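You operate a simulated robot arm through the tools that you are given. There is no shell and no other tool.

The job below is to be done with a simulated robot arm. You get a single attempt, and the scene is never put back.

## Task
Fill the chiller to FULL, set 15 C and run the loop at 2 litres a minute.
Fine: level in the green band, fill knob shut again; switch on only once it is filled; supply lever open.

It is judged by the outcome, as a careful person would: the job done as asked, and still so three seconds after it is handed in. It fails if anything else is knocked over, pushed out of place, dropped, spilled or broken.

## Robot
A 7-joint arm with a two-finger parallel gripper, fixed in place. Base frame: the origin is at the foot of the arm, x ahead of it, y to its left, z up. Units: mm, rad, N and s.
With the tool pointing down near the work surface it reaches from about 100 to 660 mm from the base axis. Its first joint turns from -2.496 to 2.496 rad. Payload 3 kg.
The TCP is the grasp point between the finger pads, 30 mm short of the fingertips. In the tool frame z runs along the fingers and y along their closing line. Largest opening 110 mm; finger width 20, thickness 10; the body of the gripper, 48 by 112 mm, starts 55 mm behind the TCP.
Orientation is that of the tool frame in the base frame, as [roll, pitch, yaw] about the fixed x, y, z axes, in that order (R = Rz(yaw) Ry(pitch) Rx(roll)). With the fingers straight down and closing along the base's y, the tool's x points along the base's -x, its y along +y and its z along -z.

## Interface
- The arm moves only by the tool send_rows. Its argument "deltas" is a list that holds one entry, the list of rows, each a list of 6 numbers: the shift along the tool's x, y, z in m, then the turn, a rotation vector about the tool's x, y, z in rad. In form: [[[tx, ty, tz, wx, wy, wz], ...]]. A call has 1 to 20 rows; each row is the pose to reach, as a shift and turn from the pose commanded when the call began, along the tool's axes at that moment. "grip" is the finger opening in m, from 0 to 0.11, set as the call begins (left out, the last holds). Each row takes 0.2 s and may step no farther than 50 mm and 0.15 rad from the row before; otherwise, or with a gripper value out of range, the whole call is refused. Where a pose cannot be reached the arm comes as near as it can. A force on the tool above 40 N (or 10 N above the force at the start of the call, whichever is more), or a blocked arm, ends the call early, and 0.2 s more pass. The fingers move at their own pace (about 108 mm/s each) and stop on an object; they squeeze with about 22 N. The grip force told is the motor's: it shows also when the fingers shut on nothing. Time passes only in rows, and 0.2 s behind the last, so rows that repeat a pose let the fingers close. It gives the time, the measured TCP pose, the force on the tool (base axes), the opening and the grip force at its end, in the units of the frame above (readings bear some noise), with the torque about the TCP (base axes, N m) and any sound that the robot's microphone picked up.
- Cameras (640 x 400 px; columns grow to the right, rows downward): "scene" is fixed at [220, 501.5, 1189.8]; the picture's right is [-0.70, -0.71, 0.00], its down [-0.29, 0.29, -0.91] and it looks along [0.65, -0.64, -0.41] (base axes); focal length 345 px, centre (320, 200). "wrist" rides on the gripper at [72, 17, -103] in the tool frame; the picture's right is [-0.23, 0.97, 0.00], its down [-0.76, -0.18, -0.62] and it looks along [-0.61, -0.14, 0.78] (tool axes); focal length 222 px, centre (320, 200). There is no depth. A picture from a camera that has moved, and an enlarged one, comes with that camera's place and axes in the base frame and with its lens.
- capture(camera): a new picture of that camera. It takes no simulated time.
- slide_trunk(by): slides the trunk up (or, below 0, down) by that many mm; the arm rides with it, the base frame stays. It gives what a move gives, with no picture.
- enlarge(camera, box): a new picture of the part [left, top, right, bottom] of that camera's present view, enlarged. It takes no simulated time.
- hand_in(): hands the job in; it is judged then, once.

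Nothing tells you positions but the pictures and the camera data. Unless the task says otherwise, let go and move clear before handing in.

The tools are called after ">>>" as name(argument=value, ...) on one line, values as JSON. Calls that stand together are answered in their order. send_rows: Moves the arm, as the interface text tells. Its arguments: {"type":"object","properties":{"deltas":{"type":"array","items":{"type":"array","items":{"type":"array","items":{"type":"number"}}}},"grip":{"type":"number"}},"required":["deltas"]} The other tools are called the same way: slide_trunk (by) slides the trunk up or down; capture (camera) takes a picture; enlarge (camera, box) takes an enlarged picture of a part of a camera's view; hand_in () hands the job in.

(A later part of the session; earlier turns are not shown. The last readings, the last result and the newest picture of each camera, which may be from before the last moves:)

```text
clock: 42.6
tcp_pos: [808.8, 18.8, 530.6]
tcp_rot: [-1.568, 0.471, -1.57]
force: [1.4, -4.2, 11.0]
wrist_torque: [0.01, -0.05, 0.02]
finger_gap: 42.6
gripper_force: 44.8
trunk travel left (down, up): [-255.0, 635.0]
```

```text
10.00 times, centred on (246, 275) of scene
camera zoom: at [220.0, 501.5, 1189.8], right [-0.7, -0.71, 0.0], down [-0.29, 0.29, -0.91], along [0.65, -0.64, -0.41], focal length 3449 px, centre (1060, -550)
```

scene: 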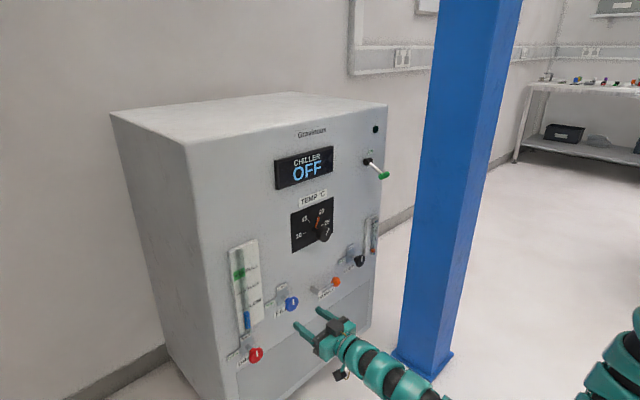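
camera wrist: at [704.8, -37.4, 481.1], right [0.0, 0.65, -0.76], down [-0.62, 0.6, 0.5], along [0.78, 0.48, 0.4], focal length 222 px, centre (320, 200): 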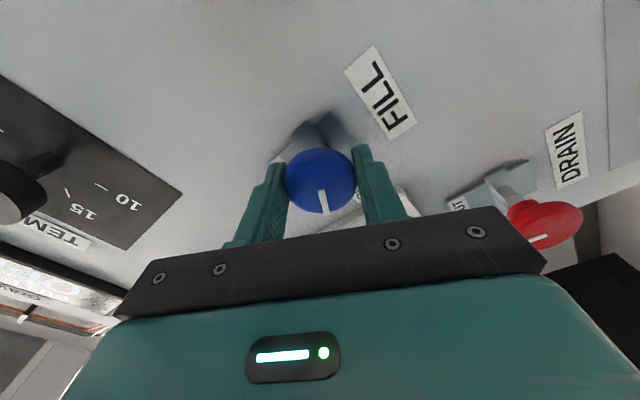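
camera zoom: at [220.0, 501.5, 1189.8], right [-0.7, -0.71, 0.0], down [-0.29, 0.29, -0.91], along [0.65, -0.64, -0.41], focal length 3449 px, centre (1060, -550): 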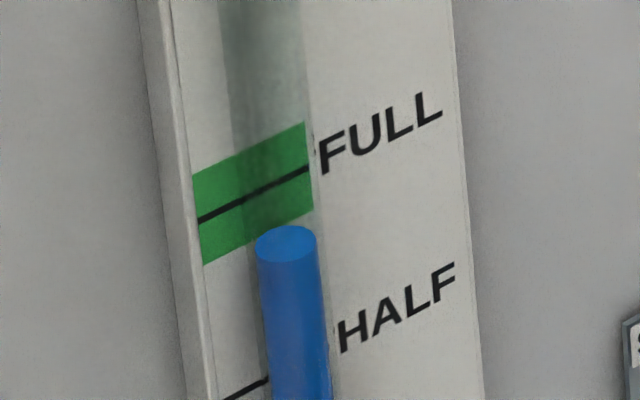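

The level is just inside the bottom of the band once I correct for parallax. I'll hold briefly, then turn the knob back to SHUT in the same move.

>>> send_rows(deltas=[[[0, 0, 0, 0, 0, 0], [0, 0, 0, 0, 0, 0], [0, 0, 0, 0, 0, 0.14], [0, 0, 0, 0, 0, 0.28], [0, 0, 0, 0, 0, 0.42], [0, 0, 0, 0, 0, 0.56], [0, 0, 0, 0, 0, 0.7], [0, 0, 0, 0, 0, 0.84], [0, 0, 0, 0, 0, 0.98], [0, 0, 0, 0, 0, 1.1]]])

>>> enlarge(camera="scene", box=[230, 255, 262, 295])

>>> enlarge(camera="scene", box=[230, 260, 350, 340])

>>> capture(camera="wrist")

```text
clock: 44.8
tcp_pos: [808.7, 20.0, 528.5]
tcp_rot: [1.356, 1.569, 1.358]
force: [6.3, 6.9, 6.8]
wrist_torque: [-0.31, 0.4, 0.2]
finger_gap: 42.6
gripper_force: 45.0
trunk travel left (down, up): [-255.0, 635.0]
```

```text
10.00 times, centred on (246, 275) of scene
camera zoom: at [220.0, 501.5, 1189.8], right [-0.7, -0.71, 0.0], down [-0.29, 0.29, -0.91], along [0.65, -0.64, -0.41], focal length 3449 px, centre (1060, -550)
```

zoom: 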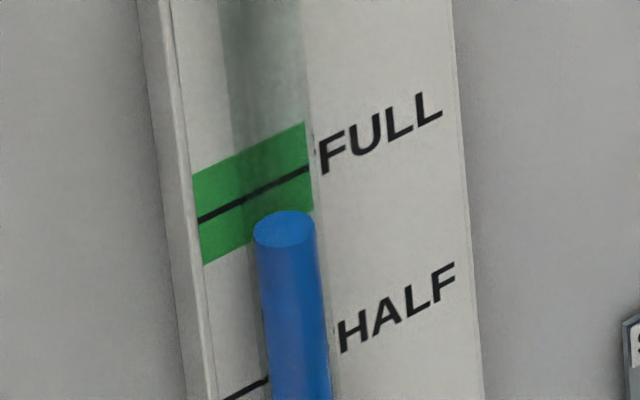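

```text
5.00 times, centred on (290, 300) of scene
camera zoom: at [220.0, 501.5, 1189.8], right [-0.7, -0.71, 0.0], down [-0.29, 0.29, -0.91], along [0.65, -0.64, -0.41], focal length 1724 px, centre (470, -300)
```

zoom: 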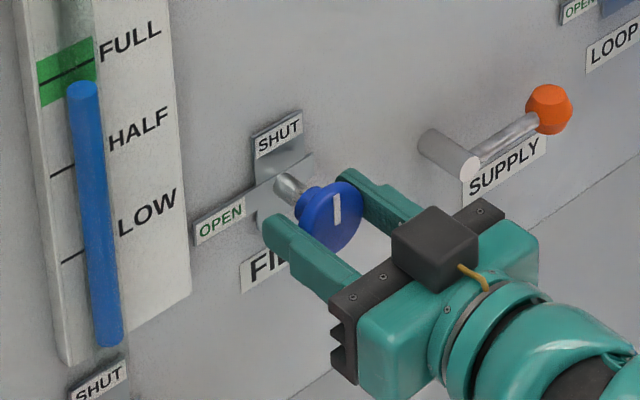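

```text
taken
camera wrist: at [704.7, 37.1, 456.2], right [0.0, 0.97, 0.23], down [-0.62, -0.18, 0.76], along [0.78, -0.14, 0.61], focal length 222 px, centre (320, 200)
```

wrist: 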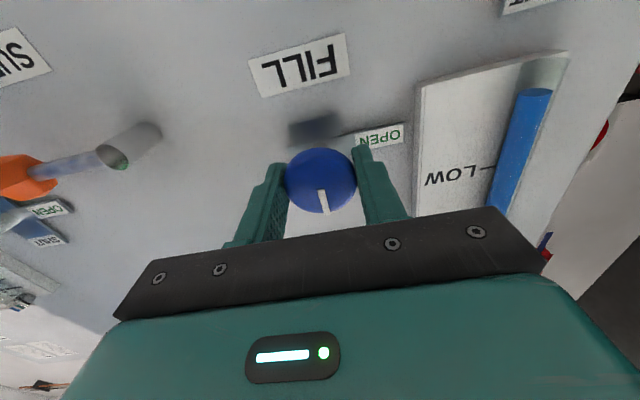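

The pointer is back to vertical and the level top sits in the band. I'll nudge the knob slightly further into SHUT, wait, and confirm that the level is steady.

>>> send_rows(deltas=[[[0, 0, 0, 0, 0, 0.04], [0, 0, 0, 0, 0, 0.08], [0, 0, 0, 0, 0, 0.08]]])

>>> enlarge(camera="scene", box=[230, 255, 262, 295])

>>> enlarge(camera="scene", box=[270, 280, 330, 320])

```text
clock: 45.6
tcp_pos: [809.2, 20.1, 527.9]
tcp_rot: [1.588, 1.488, 1.59]
force: [-0.8, 13.0, -0.7]
wrist_torque: [-1.04, -0.5, 0.21]
finger_gap: 43.3
gripper_force: 44.6
trunk travel left (down, up): [-255.0, 635.0]
```

```text
10.00 times, centred on (246, 275) of scene
camera zoom: at [220.0, 501.5, 1189.8], right [-0.7, -0.71, 0.0], down [-0.29, 0.29, -0.91], along [0.65, -0.64, -0.41], focal length 3449 px, centre (1060, -550)
```

zoom: 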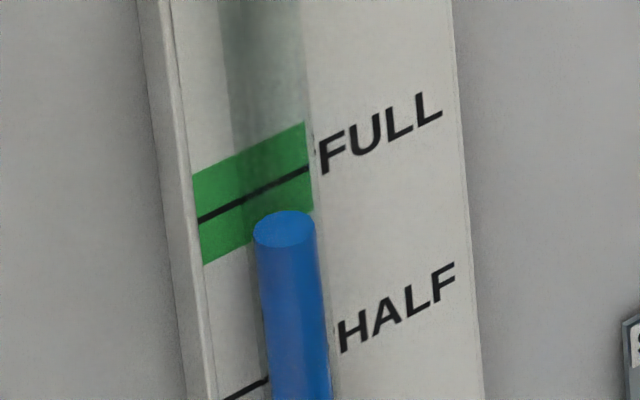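

```text
10.00 times, centred on (300, 300) of scene
camera zoom: at [220.0, 501.5, 1189.8], right [-0.7, -0.71, 0.0], down [-0.29, 0.29, -0.91], along [0.65, -0.64, -0.41], focal length 3449 px, centre (520, -800)
```

zoom: 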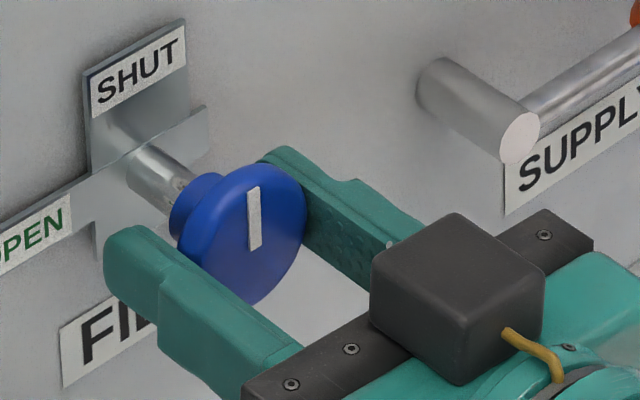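

The torque shows the stop was reached and the level is steady, so FILL is shut. I'll unwind the small overtwist, release and back away.

>>> send_rows(deltas=[[[0, 0, 0, 0, 0, -0.06], [0, 0, 0, 0, 0, -0.07]]])

>>> send_rows(deltas=[[[0, 0, 0, 0, 0, 0], [0, 0, 0, 0, 0, 0], [0, 0, 0, 0, 0, 0]]], grip=0.07)

>>> send_rows(deltas=[[[0, 0, -0.03, 0, 0, 0], [0, 0, -0.07, 0, 0, 0], [0, 0, -0.11, 0, 0, 0], [0, 0, -0.13, 0, 0, 0]]])

>>> capture(camera="scene")

>>> enlarge(camera="scene", box=[270, 280, 330, 320])

>>> capture(camera="wrist")

```text
clock: 46.2
tcp_pos: [809.6, 19.8, 527.3]
tcp_rot: [1.715, 1.56, 1.718]
force: [-9.6, 11.9, -3.1]
wrist_torque: [-0.04, -0.18, -0.08]
finger_gap: 43.3
gripper_force: 45.2
trunk travel left (down, up): [-255.0, 635.0]
```

```text
clock: 47.0
tcp_pos: [809.7, 18.9, 528.5]
tcp_rot: [1.599, 1.562, 1.6]
force: [0.0, 0.3, -0.4]
wrist_torque: [0.04, 0.01, 0.02]
finger_gap: 70.1
gripper_force: 0.1
trunk travel left (down, up): [-255.0, 635.0]
```

```text
clock: 48.0
tcp_pos: [679.1, 20.9, 529.2]
tcp_rot: [1.645, 1.558, 1.645]
force: [0.7, -0.9, -0.4]
wrist_torque: [0.01, 0.02, -0.02]
finger_gap: 70.1
gripper_force: 0.0
trunk travel left (down, up): [-255.0, 635.0]
```

```text
taken
```

scene: 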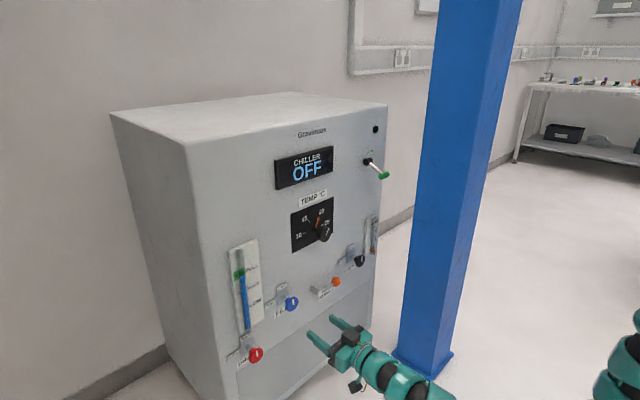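

```text
10.00 times, centred on (300, 300) of scene
camera zoom: at [220.0, 501.5, 1189.8], right [-0.7, -0.71, 0.0], down [-0.29, 0.29, -0.91], along [0.65, -0.64, -0.41], focal length 3449 px, centre (520, -800)
```

zoom: 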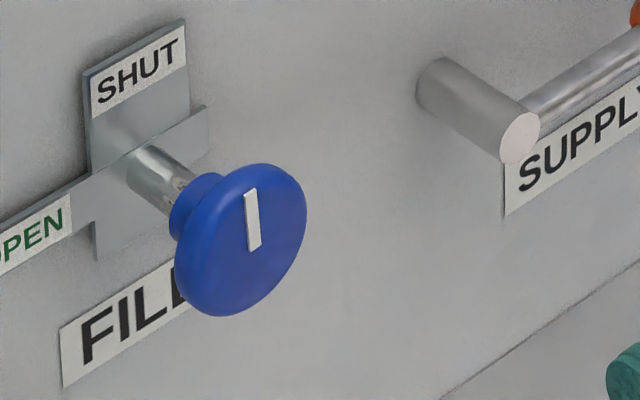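

```text
taken
camera wrist: at [575.0, 38.5, 456.1], right [0.0, 0.97, 0.24], down [-0.62, -0.19, 0.76], along [0.78, -0.15, 0.6], focal length 222 px, centre (320, 200)
```

wrist: 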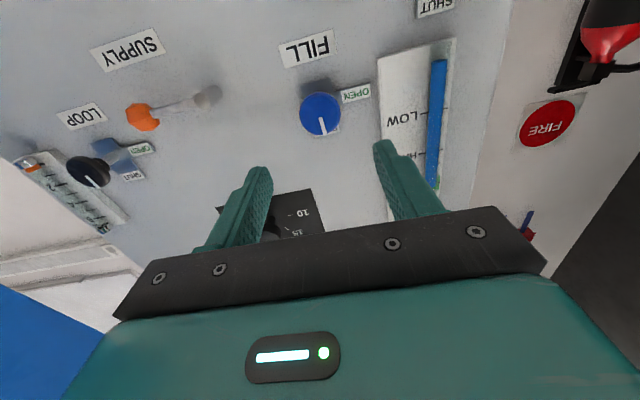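

The FILL knob is shut and released. Before going further I want a close look at the SUPPLY lever for an open/shut indication, so I'll move the wrist camera near it.

>>> send_rows(deltas=[[[0.03, -0.038, 0.01, 0, 0, -0.01], [0.055, -0.076, 0.02, 0, 0, -0.01], [0.083, -0.114, 0.03, 0, 0, -0.01], [0.109, -0.151, 0.041, 0, 0, -0.01], [0.109, -0.151, 0.041, 0, 0, -0.01]]])

>>> capture(camera="wrist")

>>> enlarge(camera="wrist", box=[230, 60, 430, 200])

```text
clock: 49.2
tcp_pos: [721.0, -131.3, 418.4]
tcp_rot: [1.478, 1.568, 1.478]
force: [0.9, 0.2, -0.6]
wrist_torque: [-0.01, -0.02, 0.02]
finger_gap: 70.0
gripper_force: 0.0
trunk travel left (down, up): [-255.0, 635.0]
```

```text
taken
camera wrist: at [617.0, -113.8, 345.6], right [0.0, 0.97, 0.23], down [-0.62, -0.18, 0.76], along [0.78, -0.14, 0.61], focal length 222 px, centre (320, 200)
```

wrist: 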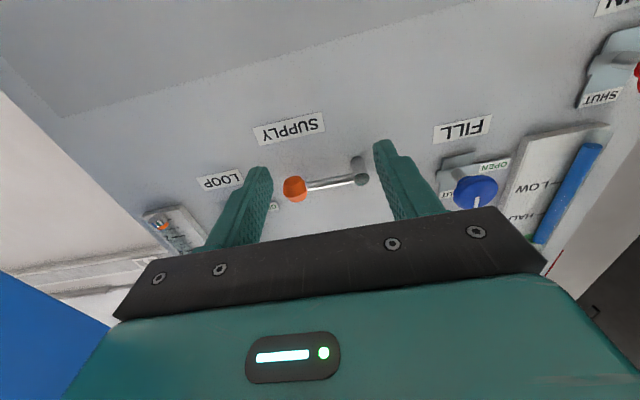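

```text
2.86 times, centred on (330, 130) of wrist
camera zoom: at [617.0, -113.8, 345.6], right [0.0, 0.97, 0.23], down [-0.62, -0.18, 0.76], along [0.78, -0.14, 0.61], focal length 635 px, centre (291, 400)
```

zoom: 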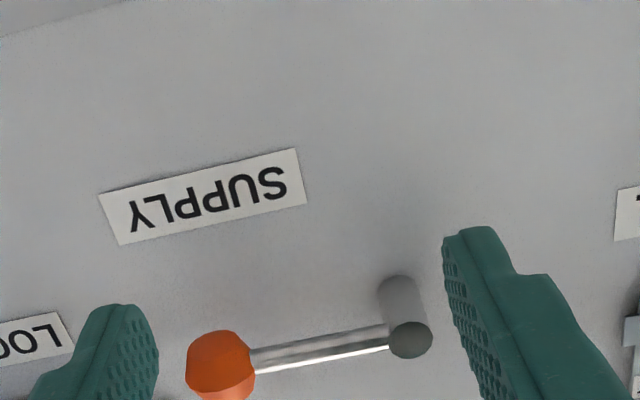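

No open/shut text is visible on the SUPPLY lever. The rotameter will show later whether it's open, and I can correct it then. Next is the temperature dial: I'll move up to a standoff in front of it and also view the gauge from nearer its own height.

>>> send_rows(deltas=[[[-0.04, 0.004, -0.02, 0, 0, 0], [-0.085, 0.008, -0.03, 0, 0, 0], [-0.13, 0.012, -0.03, 0, 0, 0], [-0.175, 0.016, -0.03, 0, 0, 0], [-0.22, 0.02, -0.03, 0, 0, 0], [-0.262, 0.024, -0.03, 0, 0, 0], [-0.282, 0.025, -0.03, 0, 0, 0], [-0.282, 0.025, -0.03, 0, 0, 0]]])

>>> capture(camera="wrist")

>>> enlarge(camera="wrist", box=[420, 0, 620, 140])

>>> enlarge(camera="wrist", box=[230, 40, 430, 200])

>>> capture(camera="scene")

```text
clock: 51.0
tcp_pos: [689.1, -107.2, 702.2]
tcp_rot: [2.424, 1.569, 2.426]
force: [0.3, -0.9, 0.8]
wrist_torque: [-0.02, 0.03, 0.01]
finger_gap: 69.9
gripper_force: 0.0
trunk travel left (down, up): [-255.0, 635.0]
```

```text
taken
camera wrist: at [584.7, -89.2, 628.1], right [0.0, 0.97, 0.23], down [-0.62, -0.18, 0.76], along [0.78, -0.14, 0.61], focal length 222 px, centre (320, 200)
```

wrist: 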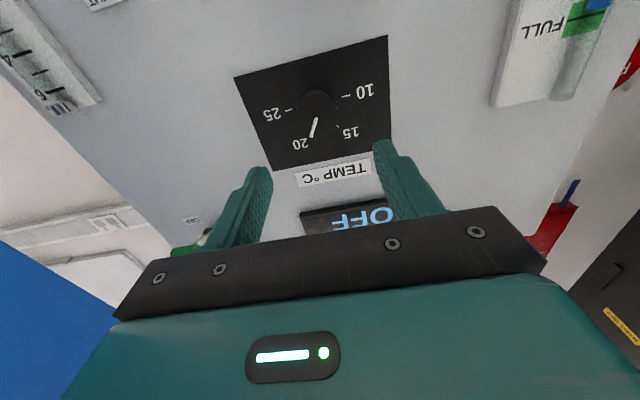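

```text
2.86 times, centred on (520, 70) of wrist
camera zoom: at [584.7, -89.2, 628.1], right [0.0, 0.97, 0.23], down [-0.62, -0.18, 0.76], along [0.78, -0.14, 0.61], focal length 635 px, centre (-251, 571)
```

zoom: 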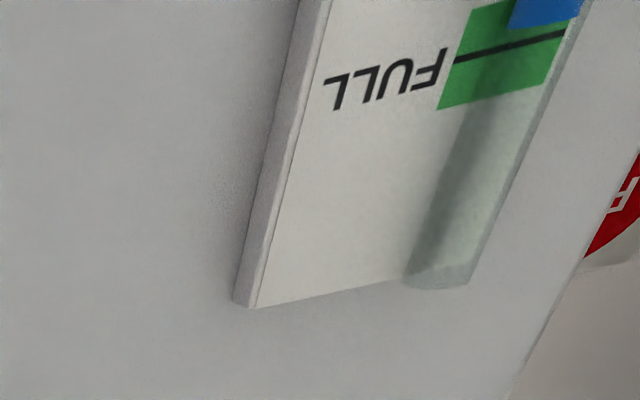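

```text
2.50 times, centred on (330, 120) of wrist
camera zoom: at [584.7, -89.2, 628.1], right [0.0, 0.97, 0.23], down [-0.62, -0.18, 0.76], along [0.78, -0.14, 0.61], focal length 555 px, centre (295, 400)
```

zoom: 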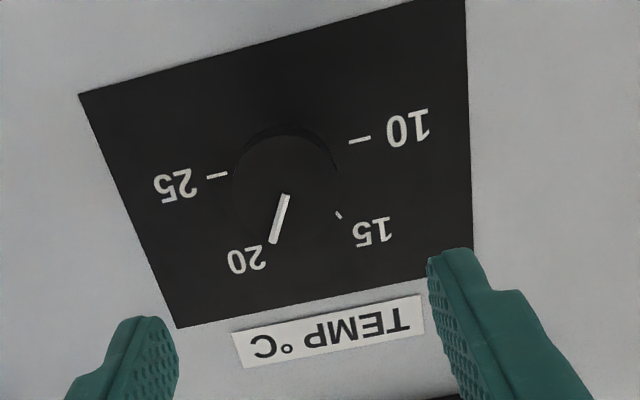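

```text
taken
```

scene: 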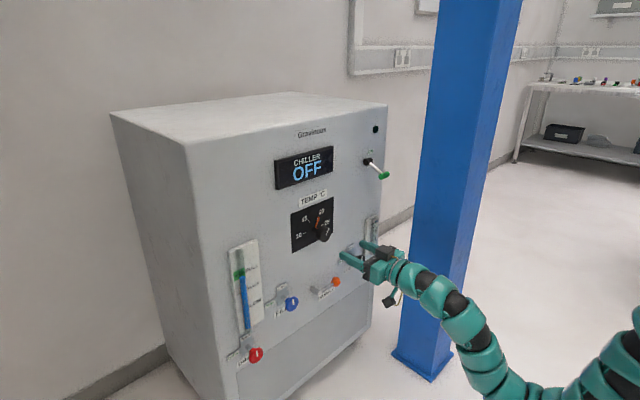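

The level reads inside the green band from this second viewpoint too, just under the FULL line. The dial points at 20, with 15 about 60° counter-clockwise and the knob face near x 820. I'll advance onto the temperature knob.

>>> send_rows(deltas=[[[0.0037, -0.0023, 0.03, 0, 0, 0], [0.0037, -0.0023, 0.07, 0, 0, 0], [0.0037, -0.0023, 0.095, 0, 0, 0], [0.0037, -0.0023, 0.113, 0, 0, 0], [0.0037, -0.0023, 0.113, 0, 0, 0]]])

>>> capture(camera="wrist")

>>> enlarge(camera="scene", box=[270, 180, 390, 270])

```text
clock: 52.2
tcp_pos: [803.3, -109.5, 696.1]
tcp_rot: [2.383, 1.568, 2.383]
force: [-0.2, -0.3, 0.8]
wrist_torque: [0.01, 0.03, 0.04]
finger_gap: 70.3
gripper_force: 0.0
trunk travel left (down, up): [-255.0, 635.0]
```

```text
taken
camera wrist: at [699.2, -91.8, 624.0], right [0.0, 0.97, 0.23], down [-0.62, -0.18, 0.76], along [0.78, -0.14, 0.61], focal length 222 px, centre (320, 200)
```

wrist: 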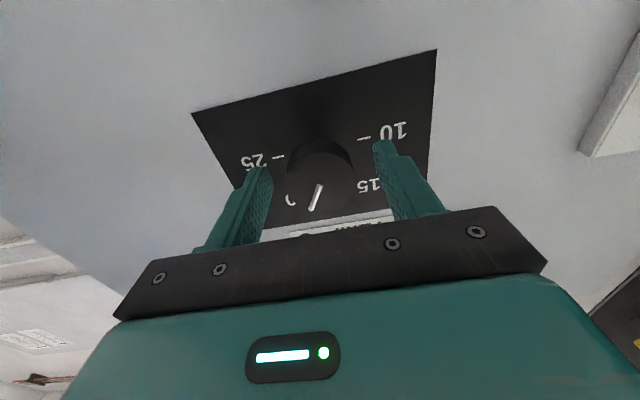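

```text
4.44 times, centred on (330, 225) of scene
camera zoom: at [220.0, 501.5, 1189.8], right [-0.7, -0.71, 0.0], down [-0.29, 0.29, -0.91], along [0.65, -0.64, -0.41], focal length 1533 px, centre (276, 89)
```

zoom: 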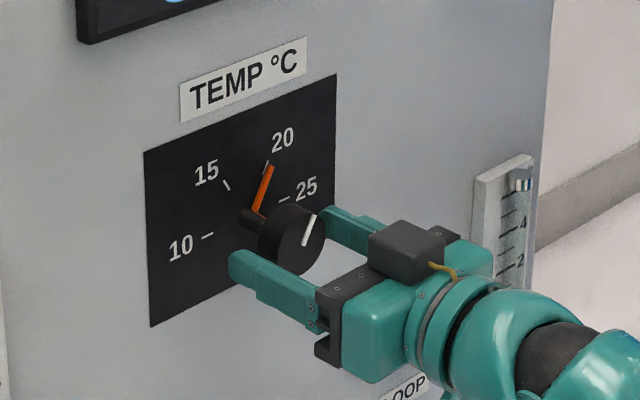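

>>> send_rows(deltas=[[[0, 0, 0.003, 0, 0, 0], [0, 0, 0.003, 0, 0, 0], [0, 0, 0.003, 0, 0, 0], [0, 0, 0.003, 0, 0, 0]]], grip=0.03)

>>> capture(camera="wrist")

>>> enlarge(camera="scene", box=[270, 180, 390, 270])

```text
clock: 53.2
tcp_pos: [804.6, -110.2, 696.2]
tcp_rot: [2.366, 1.568, 2.364]
force: [-31.2, -6.5, -9.5]
wrist_torque: [0.02, -0.04, -0.14]
finger_gap: 43.6
gripper_force: 44.7
trunk travel left (down, up): [-255.0, 635.0]
```

```text
taken
camera wrist: at [701.0, -92.6, 624.0], right [0.0, 0.97, 0.23], down [-0.62, -0.18, 0.76], along [0.78, -0.14, 0.61], focal length 222 px, centre (320, 200)
```

wrist: 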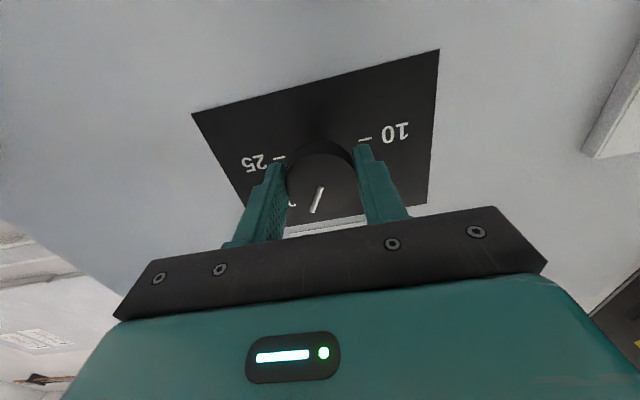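

```text
4.44 times, centred on (330, 225) of scene
camera zoom: at [220.0, 501.5, 1189.8], right [-0.7, -0.71, 0.0], down [-0.29, 0.29, -0.91], along [0.65, -0.64, -0.41], focal length 1533 px, centre (276, 89)
```

zoom: 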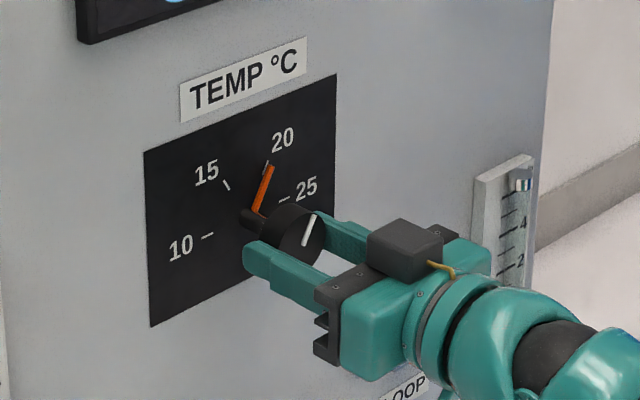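

>>> send_rows(deltas=[[[0.0005, -0.0004, -0.0015, 0, 0, 0], [0.0005, -0.0004, -0.0015, 0, 0, -0.1], [0.0005, -0.0004, -0.0015, 0, 0, -0.2], [0.0005, -0.0004, -0.0015, 0, 0, -0.3], [0.0005, -0.0004, -0.0015, 0, 0, -0.4], [0.0005, -0.0004, -0.0015, 0, 0, -0.5]]])

>>> enlarge(camera="scene", box=[270, 180, 390, 270])

```text
clock: 54.6
tcp_pos: [805.0, -111.0, 697.2]
tcp_rot: [-1.567, 1.07, -1.57]
force: [26.4, -22.3, 12.7]
wrist_torque: [0.09, -0.69, 0.19]
finger_gap: 43.8
gripper_force: 44.9
trunk travel left (down, up): [-255.0, 635.0]
```

```text
4.44 times, centred on (330, 225) of scene
camera zoom: at [220.0, 501.5, 1189.8], right [-0.7, -0.71, 0.0], down [-0.29, 0.29, -0.91], along [0.65, -0.64, -0.41], focal length 1533 px, centre (276, 89)
```

zoom: 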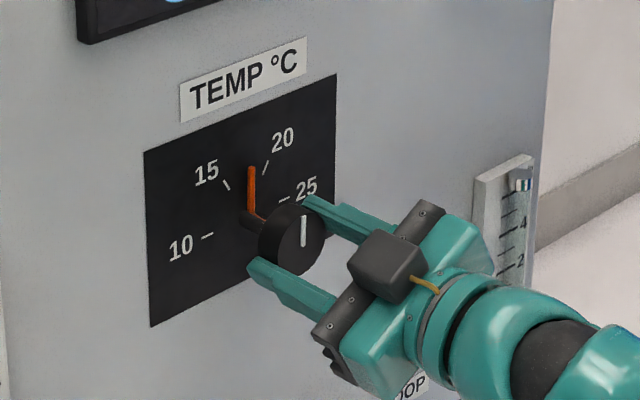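

Side forces have built up from a small centring error. I'll relieve them before continuing the turn.

>>> send_rows(deltas=[[[0, -0.0012, 0.0013, 0, 0, 0], [0, -0.0012, 0.0013, 0, 0, 0]]])

```text
clock: 55.2
tcp_pos: [804.5, -110.5, 696.3]
tcp_rot: [-1.57, 1.073, -1.571]
force: [-0.1, -22.6, 10.3]
wrist_torque: [0.02, -0.2, -0.36]
finger_gap: 43.5
gripper_force: 44.8
trunk travel left (down, up): [-255.0, 635.0]
```

>>> send_rows(deltas=[[[0, -0.002, 0, 0, 0, 0], [0, -0.002, 0, 0, 0, 0]]])

```text
clock: 55.8
tcp_pos: [803.6, -110.7, 696.6]
tcp_rot: [-1.575, 1.075, -1.572]
force: [-12.8, -15.3, -3.0]
wrist_torque: [0.06, -0.84, 0.1]
finger_gap: 43.5
gripper_force: 45.0
trunk travel left (down, up): [-255.0, 635.0]
```

>>> send_rows(deltas=[[[0.0005, -0.0009, -0.0006, 0, 0, -0.1], [0.0005, -0.0009, -0.0006, 0, 0, -0.2], [0.0005, -0.0009, -0.0006, 0, 0, -0.3], [0.0005, -0.0009, -0.0006, 0, 0, -0.35]]])

>>> enlarge(camera="scene", box=[270, 180, 390, 270])

```text
clock: 56.8
tcp_pos: [805.3, -111.8, 698.1]
tcp_rot: [-1.569, 0.721, -1.569]
force: [-6.8, -4.8, 2.8]
wrist_torque: [0.01, 0.7, -0.52]
finger_gap: 43.9
gripper_force: 45.1
trunk travel left (down, up): [-255.0, 635.0]
```

```text
4.44 times, centred on (330, 225) of scene
camera zoom: at [220.0, 501.5, 1189.8], right [-0.7, -0.71, 0.0], down [-0.29, 0.29, -0.91], along [0.65, -0.64, -0.41], focal length 1533 px, centre (276, 89)
```

zoom: 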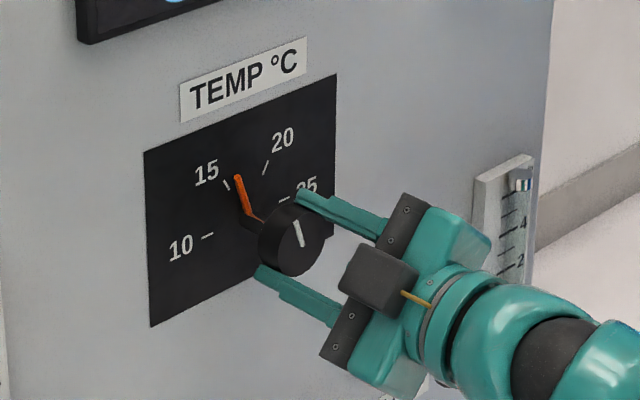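

>>> send_rows(deltas=[[[0, 0, -0.0003, 0, 0, -0.1], [0, 0, -0.0003, 0, 0, -0.19], [0, 0, -0.0003, 0, 0, -0.19]]])

>>> enlarge(camera="scene", box=[290, 190, 350, 250])

>>> capture(camera="wrist")

```text
clock: 57.6
tcp_pos: [804.9, -112.6, 698.3]
tcp_rot: [-1.568, 0.529, -1.569]
force: [0.1, -4.2, 5.1]
wrist_torque: [0.02, -0.33, 0.39]
finger_gap: 43.8
gripper_force: 44.9
trunk travel left (down, up): [-255.0, 635.0]
```

```text
6.67 times, centred on (320, 220) of scene
camera zoom: at [220.0, 501.5, 1189.8], right [-0.7, -0.71, 0.0], down [-0.29, 0.29, -0.91], along [0.65, -0.64, -0.41], focal length 2299 px, centre (320, 67)
```

zoom: 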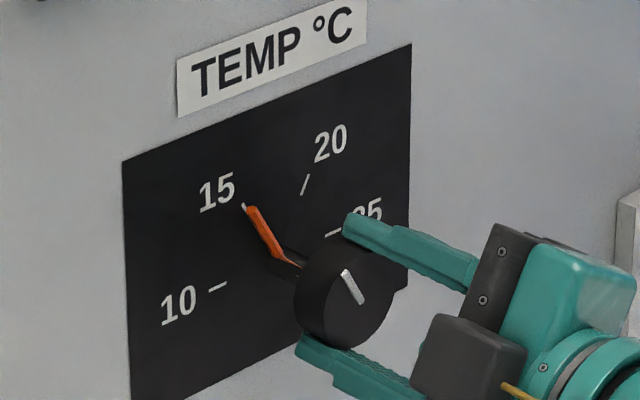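

```text
taken
camera wrist: at [701.2, -166.6, 646.5], right [0.0, 0.69, -0.72], down [-0.62, 0.57, 0.54], along [0.78, 0.45, 0.43], focal length 222 px, centre (320, 200)
```

wrist: 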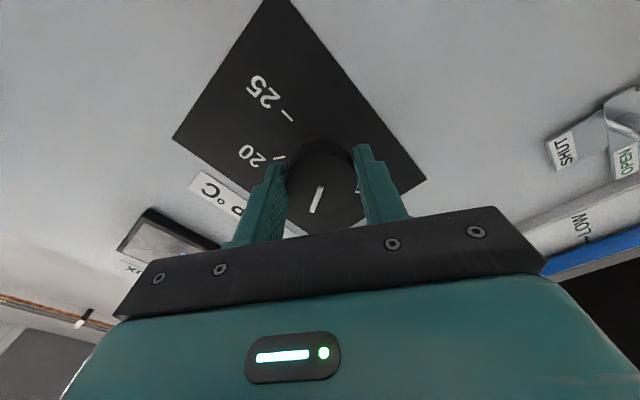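

The pointer now lines up with the 15 mark, after about 59.7° of rotation. I'll release, back off and verify.

>>> send_rows(deltas=[[[0, 0, 0, 0, 0, 0], [0, 0, 0, 0, 0, 0], [0, 0, 0, 0, 0, 0]]], grip=0.07)

>>> send_rows(deltas=[[[0, 0, -0.03, 0, 0, 0], [0, 0, -0.07, 0, 0, 0], [0, 0, -0.11, 0, 0, 0], [0, 0, -0.11, 0, 0, 0.14], [0, 0, -0.11, 0, 0, 0.28], [0, 0, -0.11, 0, 0, 0.42], [0, 0, -0.11, 0, 0, 0.56], [0, 0, -0.11, 0, 0, 0.7], [0, 0, -0.11, 0, 0, 0.84], [0, 0, -0.11, 0, 0, 0.98], [0, 0, -0.11, 0, 0, 1.04], [0, 0, -0.11, 0, 0, 1.04]]])

>>> capture(camera="wrist")

>>> enlarge(camera="wrist", box=[230, 40, 430, 200])

>>> enlarge(camera="scene", box=[290, 190, 350, 250])

```text
clock: 58.4
tcp_pos: [805.7, -113.8, 697.4]
tcp_rot: [-1.571, 0.532, -1.57]
force: [0.1, -1.0, 0.1]
wrist_torque: [0.01, -0.03, -0.03]
finger_gap: 70.1
gripper_force: 0.1
trunk travel left (down, up): [-255.0, 635.0]
```

```text
clock: 61.0
tcp_pos: [694.8, -114.0, 697.7]
tcp_rot: [1.736, 1.568, 1.734]
force: [0.1, -0.4, 0.5]
wrist_torque: [0.01, -0.02, 0.02]
finger_gap: 69.9
gripper_force: 0.1
trunk travel left (down, up): [-255.0, 635.0]
```

```text
taken
camera wrist: at [591.3, -95.5, 624.3], right [0.0, 0.97, 0.23], down [-0.62, -0.18, 0.76], along [0.78, -0.14, 0.61], focal length 222 px, centre (320, 200)
```

wrist: 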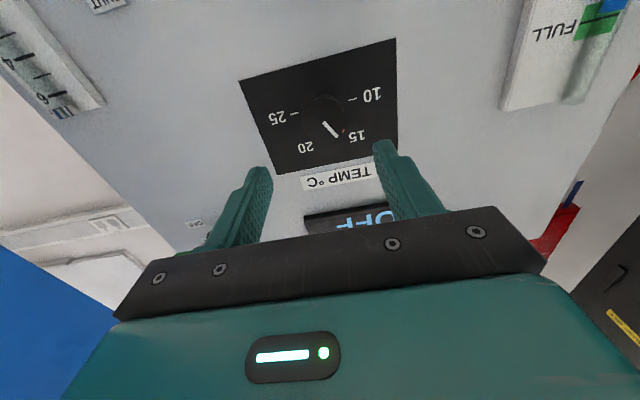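

```text
2.50 times, centred on (330, 120) of wrist
camera zoom: at [591.3, -95.5, 624.3], right [0.0, 0.97, 0.23], down [-0.62, -0.18, 0.76], along [0.78, -0.14, 0.61], focal length 555 px, centre (295, 400)
```

zoom: 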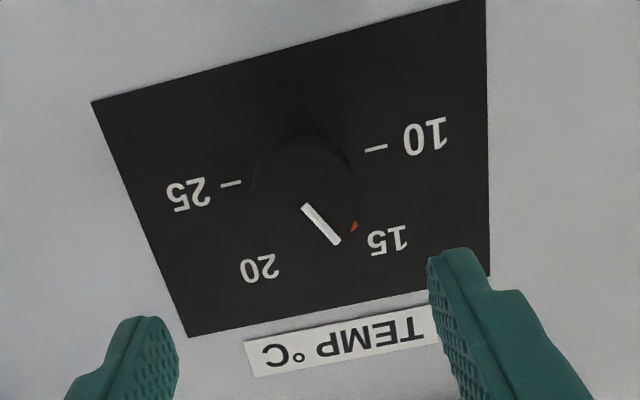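

```text
6.67 times, centred on (320, 220) of scene
camera zoom: at [220.0, 501.5, 1189.8], right [-0.7, -0.71, 0.0], down [-0.29, 0.29, -0.91], along [0.65, -0.64, -0.41], focal length 2299 px, centre (320, 67)
```

zoom: 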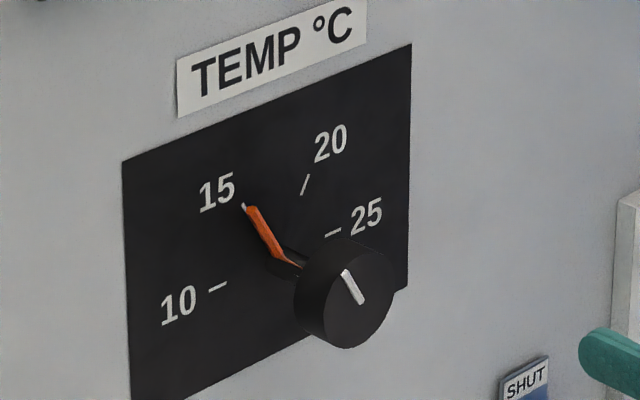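

The dial sits on 15. Next is the power switch: its green T-handle is down in the OFF position and has to go up to the ON label. I'll raise the trunk and move to a point below and in front of the handle with the fingers closed.

>>> slide_trunk(by=130)

>>> send_rows(deltas=[[[0.005, -0.04, -0.005, 0, 0, 0], [0.01, -0.08, -0.005, 0, 0, 0], [0.015, -0.12, -0.005, 0, 0, 0], [0.02, -0.16, -0.005, 0, 0, 0], [0.03, -0.2, -0.005, 0, 0, 0], [0.033, -0.212, -0.005, 0, 0, 0], [0.033, -0.212, -0.005, 0, 0, 0]]], grip=0.0)

>>> capture(camera="wrist")

>>> capture(camera="scene")

```text
clock: 62.6
tcp_pos: [695.9, -114.3, 828.3]
tcp_rot: [1.956, 1.569, 1.957]
force: [-0.1, 0.2, -0.1]
wrist_torque: [0.02, 0.0, 0.0]
finger_gap: 69.9
gripper_force: 0.1
trunk travel left (down, up): [-385.0, 505.0]
```

```text
clock: 64.2
tcp_pos: [692.3, -325.7, 793.5]
tcp_rot: [1.906, 1.569, 1.907]
force: [-0.5, 0.1, 0.3]
wrist_torque: [-0.03, -0.02, -0.01]
finger_gap: 0.2
gripper_force: 22.1
trunk travel left (down, up): [-385.0, 505.0]
```

```text
taken
camera wrist: at [587.0, -308.7, 720.8], right [0.0, 0.97, 0.23], down [-0.62, -0.18, 0.76], along [0.78, -0.14, 0.61], focal length 222 px, centre (320, 200)
```

wrist: 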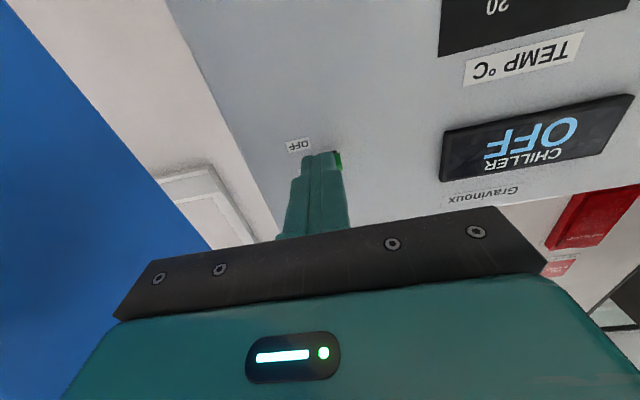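

```text
taken
```

scene: 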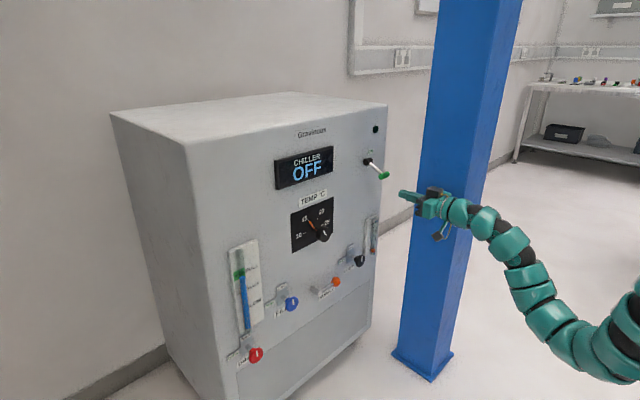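

>>> send_rows(deltas=[[[0, 0, 0.03, 0, 0, 0], [0, 0, 0.06, 0, 0, 0], [0, 0, 0.073, 0, 0, 0], [0, 0, 0.073, 0, 0, 0]]])

>>> enlarge(camera="scene", box=[330, 130, 450, 230])

>>> capture(camera="wrist")

```text
clock: 65.2
tcp_pos: [763.0, -324.9, 794.1]
tcp_rot: [1.185, 1.571, 1.187]
force: [-0.1, 0.8, -0.3]
wrist_torque: [-0.01, 0.01, 0.0]
finger_gap: 0.1
gripper_force: 21.9
trunk travel left (down, up): [-385.0, 505.0]
```

```text
4.00 times, centred on (390, 180) of scene
camera zoom: at [220.0, 501.5, 1189.8], right [-0.7, -0.71, 0.0], down [-0.29, 0.29, -0.91], along [0.65, -0.64, -0.41], focal length 1379 px, centre (40, 280)
```

zoom: 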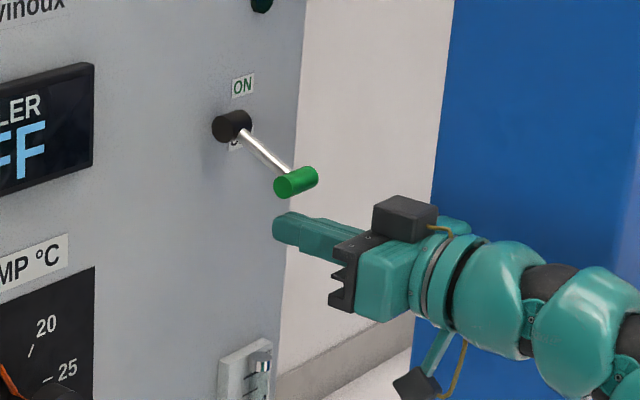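

```text
taken
camera wrist: at [659.7, -308.3, 721.9], right [0.0, 0.97, 0.23], down [-0.62, -0.18, 0.76], along [0.78, -0.14, 0.61], focal length 222 px, centre (320, 200)
```

wrist: 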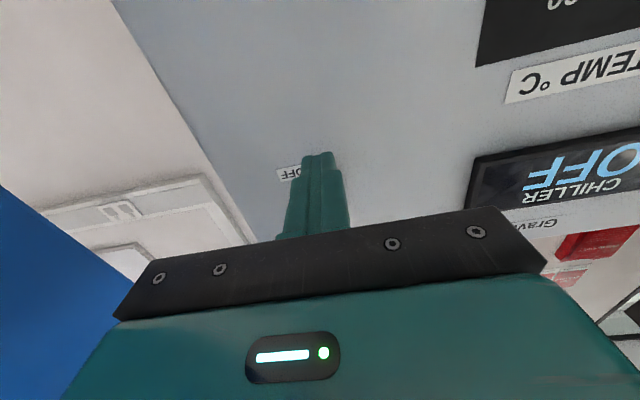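

The closed fingers sit right under the green handle. I'll raise them steadily to flip it up.

>>> send_rows(deltas=[[[-0.01, 0, 0, 0, 0, 0], [-0.02, 0, 0, 0, 0, 0], [-0.03, 0, 0, 0, 0, 0], [-0.04, 0, 0, 0, 0, 0], [-0.05, 0, 0, 0, 0, 0], [-0.06, 0, 0, 0, 0, 0]]])

>>> enlarge(camera="scene", box=[270, 110, 430, 230])

```text
clock: 66.6
tcp_pos: [763.8, -324.5, 853.0]
tcp_rot: [0.964, 1.571, 0.965]
force: [0.4, -0.4, -0.2]
wrist_torque: [0.03, -0.02, 0.02]
finger_gap: 0.0
gripper_force: 22.3
trunk travel left (down, up): [-385.0, 505.0]
```

```text
3.33 times, centred on (350, 170) of scene
camera zoom: at [220.0, 501.5, 1189.8], right [-0.7, -0.71, 0.0], down [-0.29, 0.29, -0.91], along [0.65, -0.64, -0.41], focal length 1150 px, centre (220, 300)
```

zoom: 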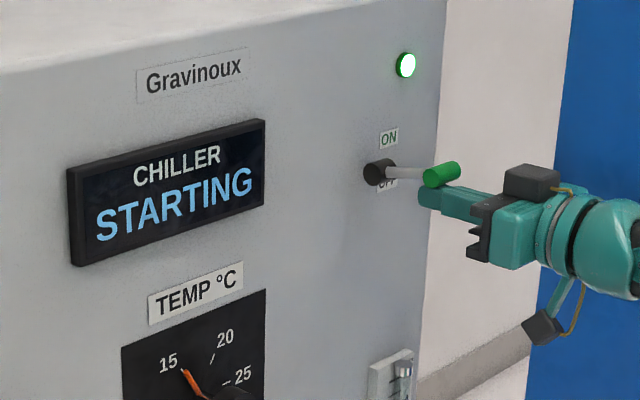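

The display shows STARTING and the lamp is lit. I'll push the lever the rest of the way up to ON, watching the force.

>>> send_rows(deltas=[[[-0.008, 0, 0, 0, 0, 0], [-0.016, 0, 0, 0, 0, 0], [-0.022, 0, 0, 0, 0, 0]]])

>>> enlarge(camera="scene", box=[270, 110, 430, 230])

```text
clock: 67.4
tcp_pos: [764.7, -324.2, 873.1]
tcp_rot: [2.794, 1.564, 2.795]
force: [-9.6, 5.6, -13.8]
wrist_torque: [-0.01, 0.34, 0.11]
finger_gap: 0.0
gripper_force: 22.0
trunk travel left (down, up): [-385.0, 505.0]
```

```text
3.33 times, centred on (350, 170) of scene
camera zoom: at [220.0, 501.5, 1189.8], right [-0.7, -0.71, 0.0], down [-0.29, 0.29, -0.91], along [0.65, -0.64, -0.41], focal length 1150 px, centre (220, 300)
```

zoom: 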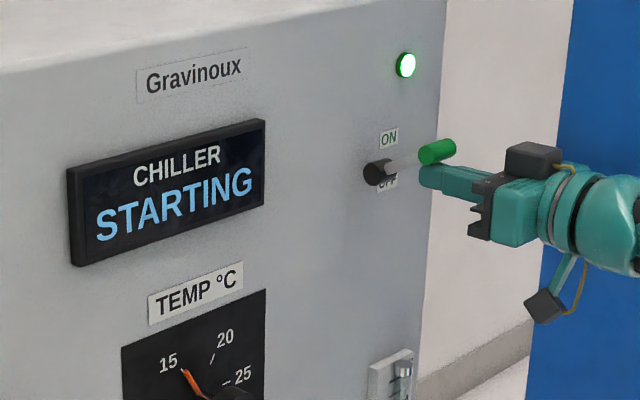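

The lever has met its upper stop. I'll lower away and check that it stays up.

>>> send_rows(deltas=[[[0.01, 0, 0, 0, 0, 0], [0.03, 0, 0, 0, 0, 0], [0.05, 0, -0.02, 0, 0, 0], [0.05, 0, -0.06, 0, 0, 0], [0.05, 0, -0.07, 0, 0, 0]]])

>>> capture(camera="scene")

>>> enlarge(camera="scene", box=[270, 110, 430, 230])

>>> enlarge(camera="scene", box=[230, 255, 262, 295])

>>> enlarge(camera="scene", box=[340, 205, 390, 275])

```text
clock: 68.6
tcp_pos: [693.1, -323.9, 826.1]
tcp_rot: [0.475, 1.571, 0.473]
force: [0.3, 0.0, -0.6]
wrist_torque: [0.02, 0.01, -0.02]
finger_gap: 0.0
gripper_force: 22.9
trunk travel left (down, up): [-385.0, 505.0]
```

```text
taken
```

scene: 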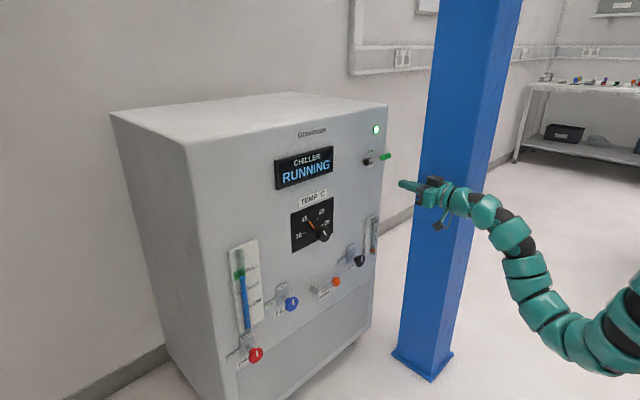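

```text
3.33 times, centred on (350, 170) of scene
camera zoom: at [220.0, 501.5, 1189.8], right [-0.7, -0.71, 0.0], down [-0.29, 0.29, -0.91], along [0.65, -0.64, -0.41], focal length 1150 px, centre (220, 300)
```

zoom: 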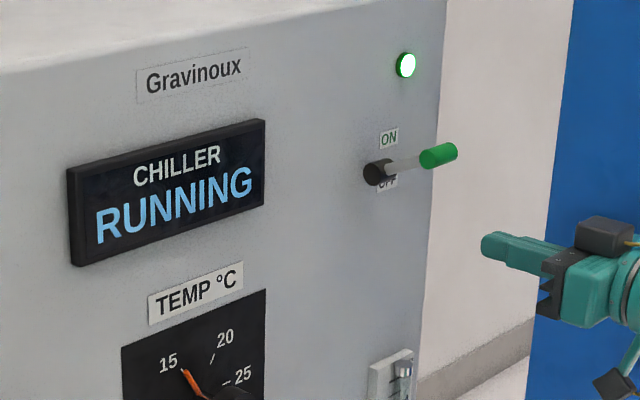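

```text
10.00 times, centred on (246, 275) of scene
camera zoom: at [220.0, 501.5, 1189.8], right [-0.7, -0.71, 0.0], down [-0.29, 0.29, -0.91], along [0.65, -0.64, -0.41], focal length 3449 px, centre (1060, -550)
```

zoom: 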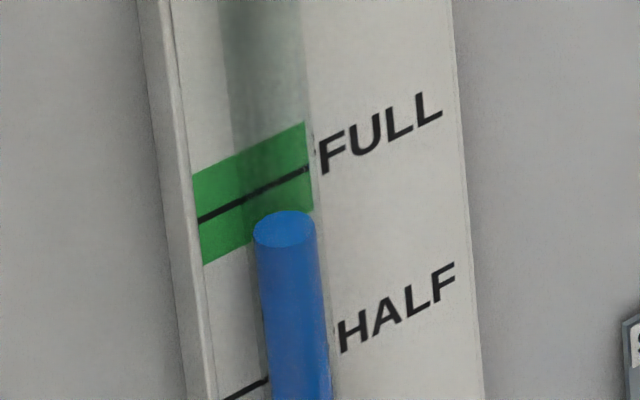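

```text
5.71 times, centred on (365, 240) of scene
camera zoom: at [220.0, 501.5, 1189.8], right [-0.7, -0.71, 0.0], down [-0.29, 0.29, -0.91], along [0.65, -0.64, -0.41], focal length 1971 px, centre (63, -29)
```

zoom: 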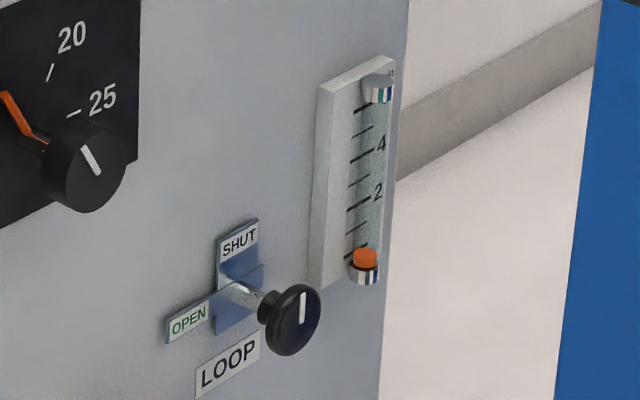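

The chiller is RUNNING, the level holds in the green band and the dial is on 15. The rotameter reads zero with LOOP shut, so I'll lower and move to a standoff in front of the black LOOP knob.

>>> slide_trunk(by=-130)

>>> send_rows(deltas=[[[0.04, 0.012, 0, 0, 0, 0], [0.08, 0.024, 0.005, 0, 0, 0], [0.12, 0.036, 0.01, 0, 0, 0], [0.15, 0.046, 0.02, 0, 0, 0], [0.168, 0.046, 0.03, 0, 0, 0], [0.168, 0.046, 0.03, 0, 0, 0]]], grip=0.065)

>>> capture(camera="wrist")

>>> enlarge(camera="wrist", box=[220, 40, 420, 200])

>>> capture(camera="scene")

```text
clock: 70.2
tcp_pos: [692.0, -322.5, 695.9]
tcp_rot: [1.657, 1.569, 1.656]
force: [0.3, 0.3, -0.6]
wrist_torque: [-0.01, 0.01, 0.02]
finger_gap: 0.0
gripper_force: 21.8
trunk travel left (down, up): [-255.0, 635.0]
```

```text
clock: 71.6
tcp_pos: [723.0, -278.6, 526.8]
tcp_rot: [1.982, 1.569, 1.982]
force: [-1.0, -0.5, 0.7]
wrist_torque: [0.01, -0.02, -0.01]
finger_gap: 65.2
gripper_force: 0.1
trunk travel left (down, up): [-255.0, 635.0]
```

```text
taken
camera wrist: at [618.8, -261.4, 454.4], right [0.0, 0.97, 0.23], down [-0.62, -0.18, 0.76], along [0.78, -0.14, 0.61], focal length 222 px, centre (320, 200)
```

wrist: 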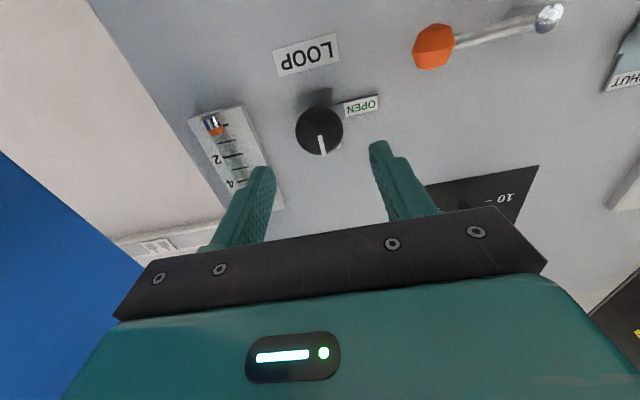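

```text
2.50 times, centred on (320, 120) of wrist
camera zoom: at [618.8, -261.4, 454.4], right [0.0, 0.97, 0.23], down [-0.62, -0.18, 0.76], along [0.78, -0.14, 0.61], focal length 555 px, centre (320, 400)
```

zoom: 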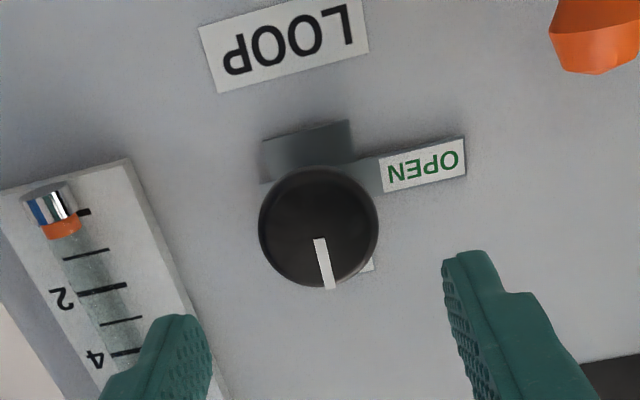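

```text
taken
```

scene: 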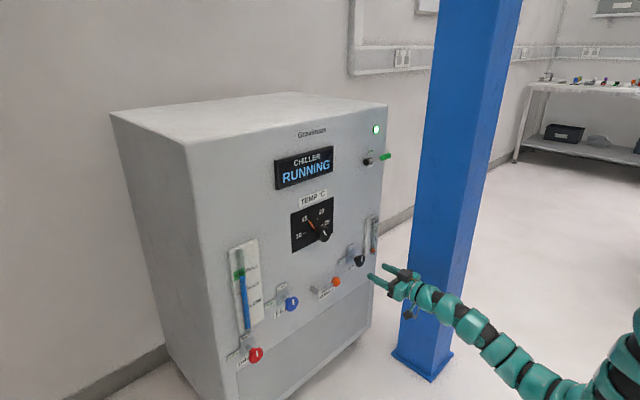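

>>> send_rows(deltas=[[[-0.002, -0.0017, 0.03, 0, 0, 0], [-0.002, -0.0017, 0.06, 0, 0, 0], [-0.002, -0.0017, 0.075, 0, 0, 0], [-0.002, -0.0017, 0.085, 0, 0, 0], [-0.002, -0.0017, 0.085, 0, 0, 0]]])

>>> send_rows(deltas=[[[0, 0, 0, 0, 0, 0], [0, 0, 0, 0, 0, 0], [0, 0, 0, 0, 0, 0]]], grip=0.03)

>>> capture(camera="wrist")

>>> enlarge(camera="scene", box=[320, 200, 440, 300])

```text
clock: 72.8
tcp_pos: [808.9, -279.8, 528.7]
tcp_rot: [1.484, 1.568, 1.483]
force: [-0.1, -0.2, 0.8]
wrist_torque: [0.01, 0.03, 0.0]
finger_gap: 65.1
gripper_force: 0.1
trunk travel left (down, up): [-255.0, 635.0]
```

```text
clock: 73.6
tcp_pos: [808.5, -279.3, 530.2]
tcp_rot: [1.593, 1.568, 1.594]
force: [5.3, -1.4, 1.0]
wrist_torque: [0.02, 0.3, -0.13]
finger_gap: 42.7
gripper_force: 45.6
trunk travel left (down, up): [-255.0, 635.0]
```

```text
taken
camera wrist: at [704.4, -262.7, 457.0], right [0.0, 0.97, 0.23], down [-0.62, -0.18, 0.76], along [0.78, -0.14, 0.61], focal length 222 px, centre (320, 200)
```

wrist: 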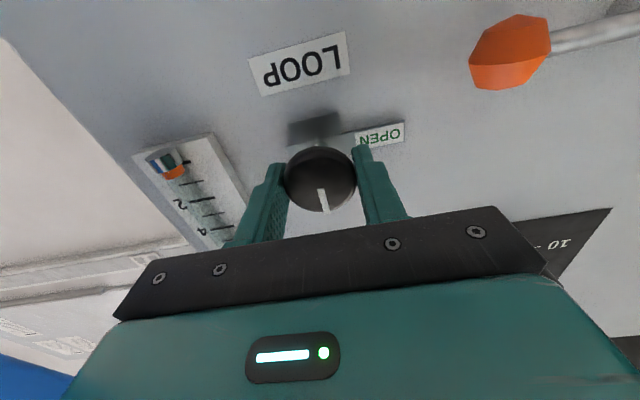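

```text
4.00 times, centred on (380, 250) of scene
camera zoom: at [220.0, 501.5, 1189.8], right [-0.7, -0.71, 0.0], down [-0.29, 0.29, -0.91], along [0.65, -0.64, -0.41], focal length 1379 px, centre (80, 0)
```

zoom: 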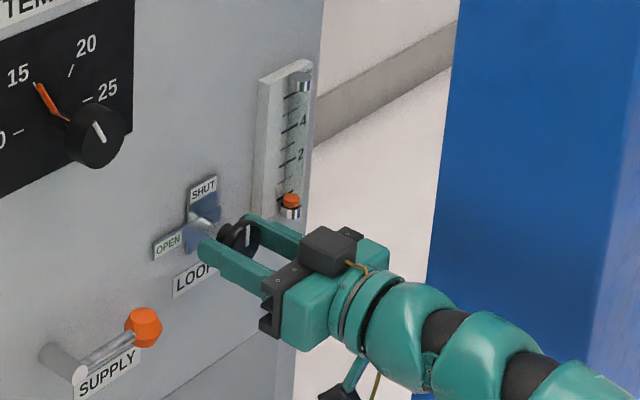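

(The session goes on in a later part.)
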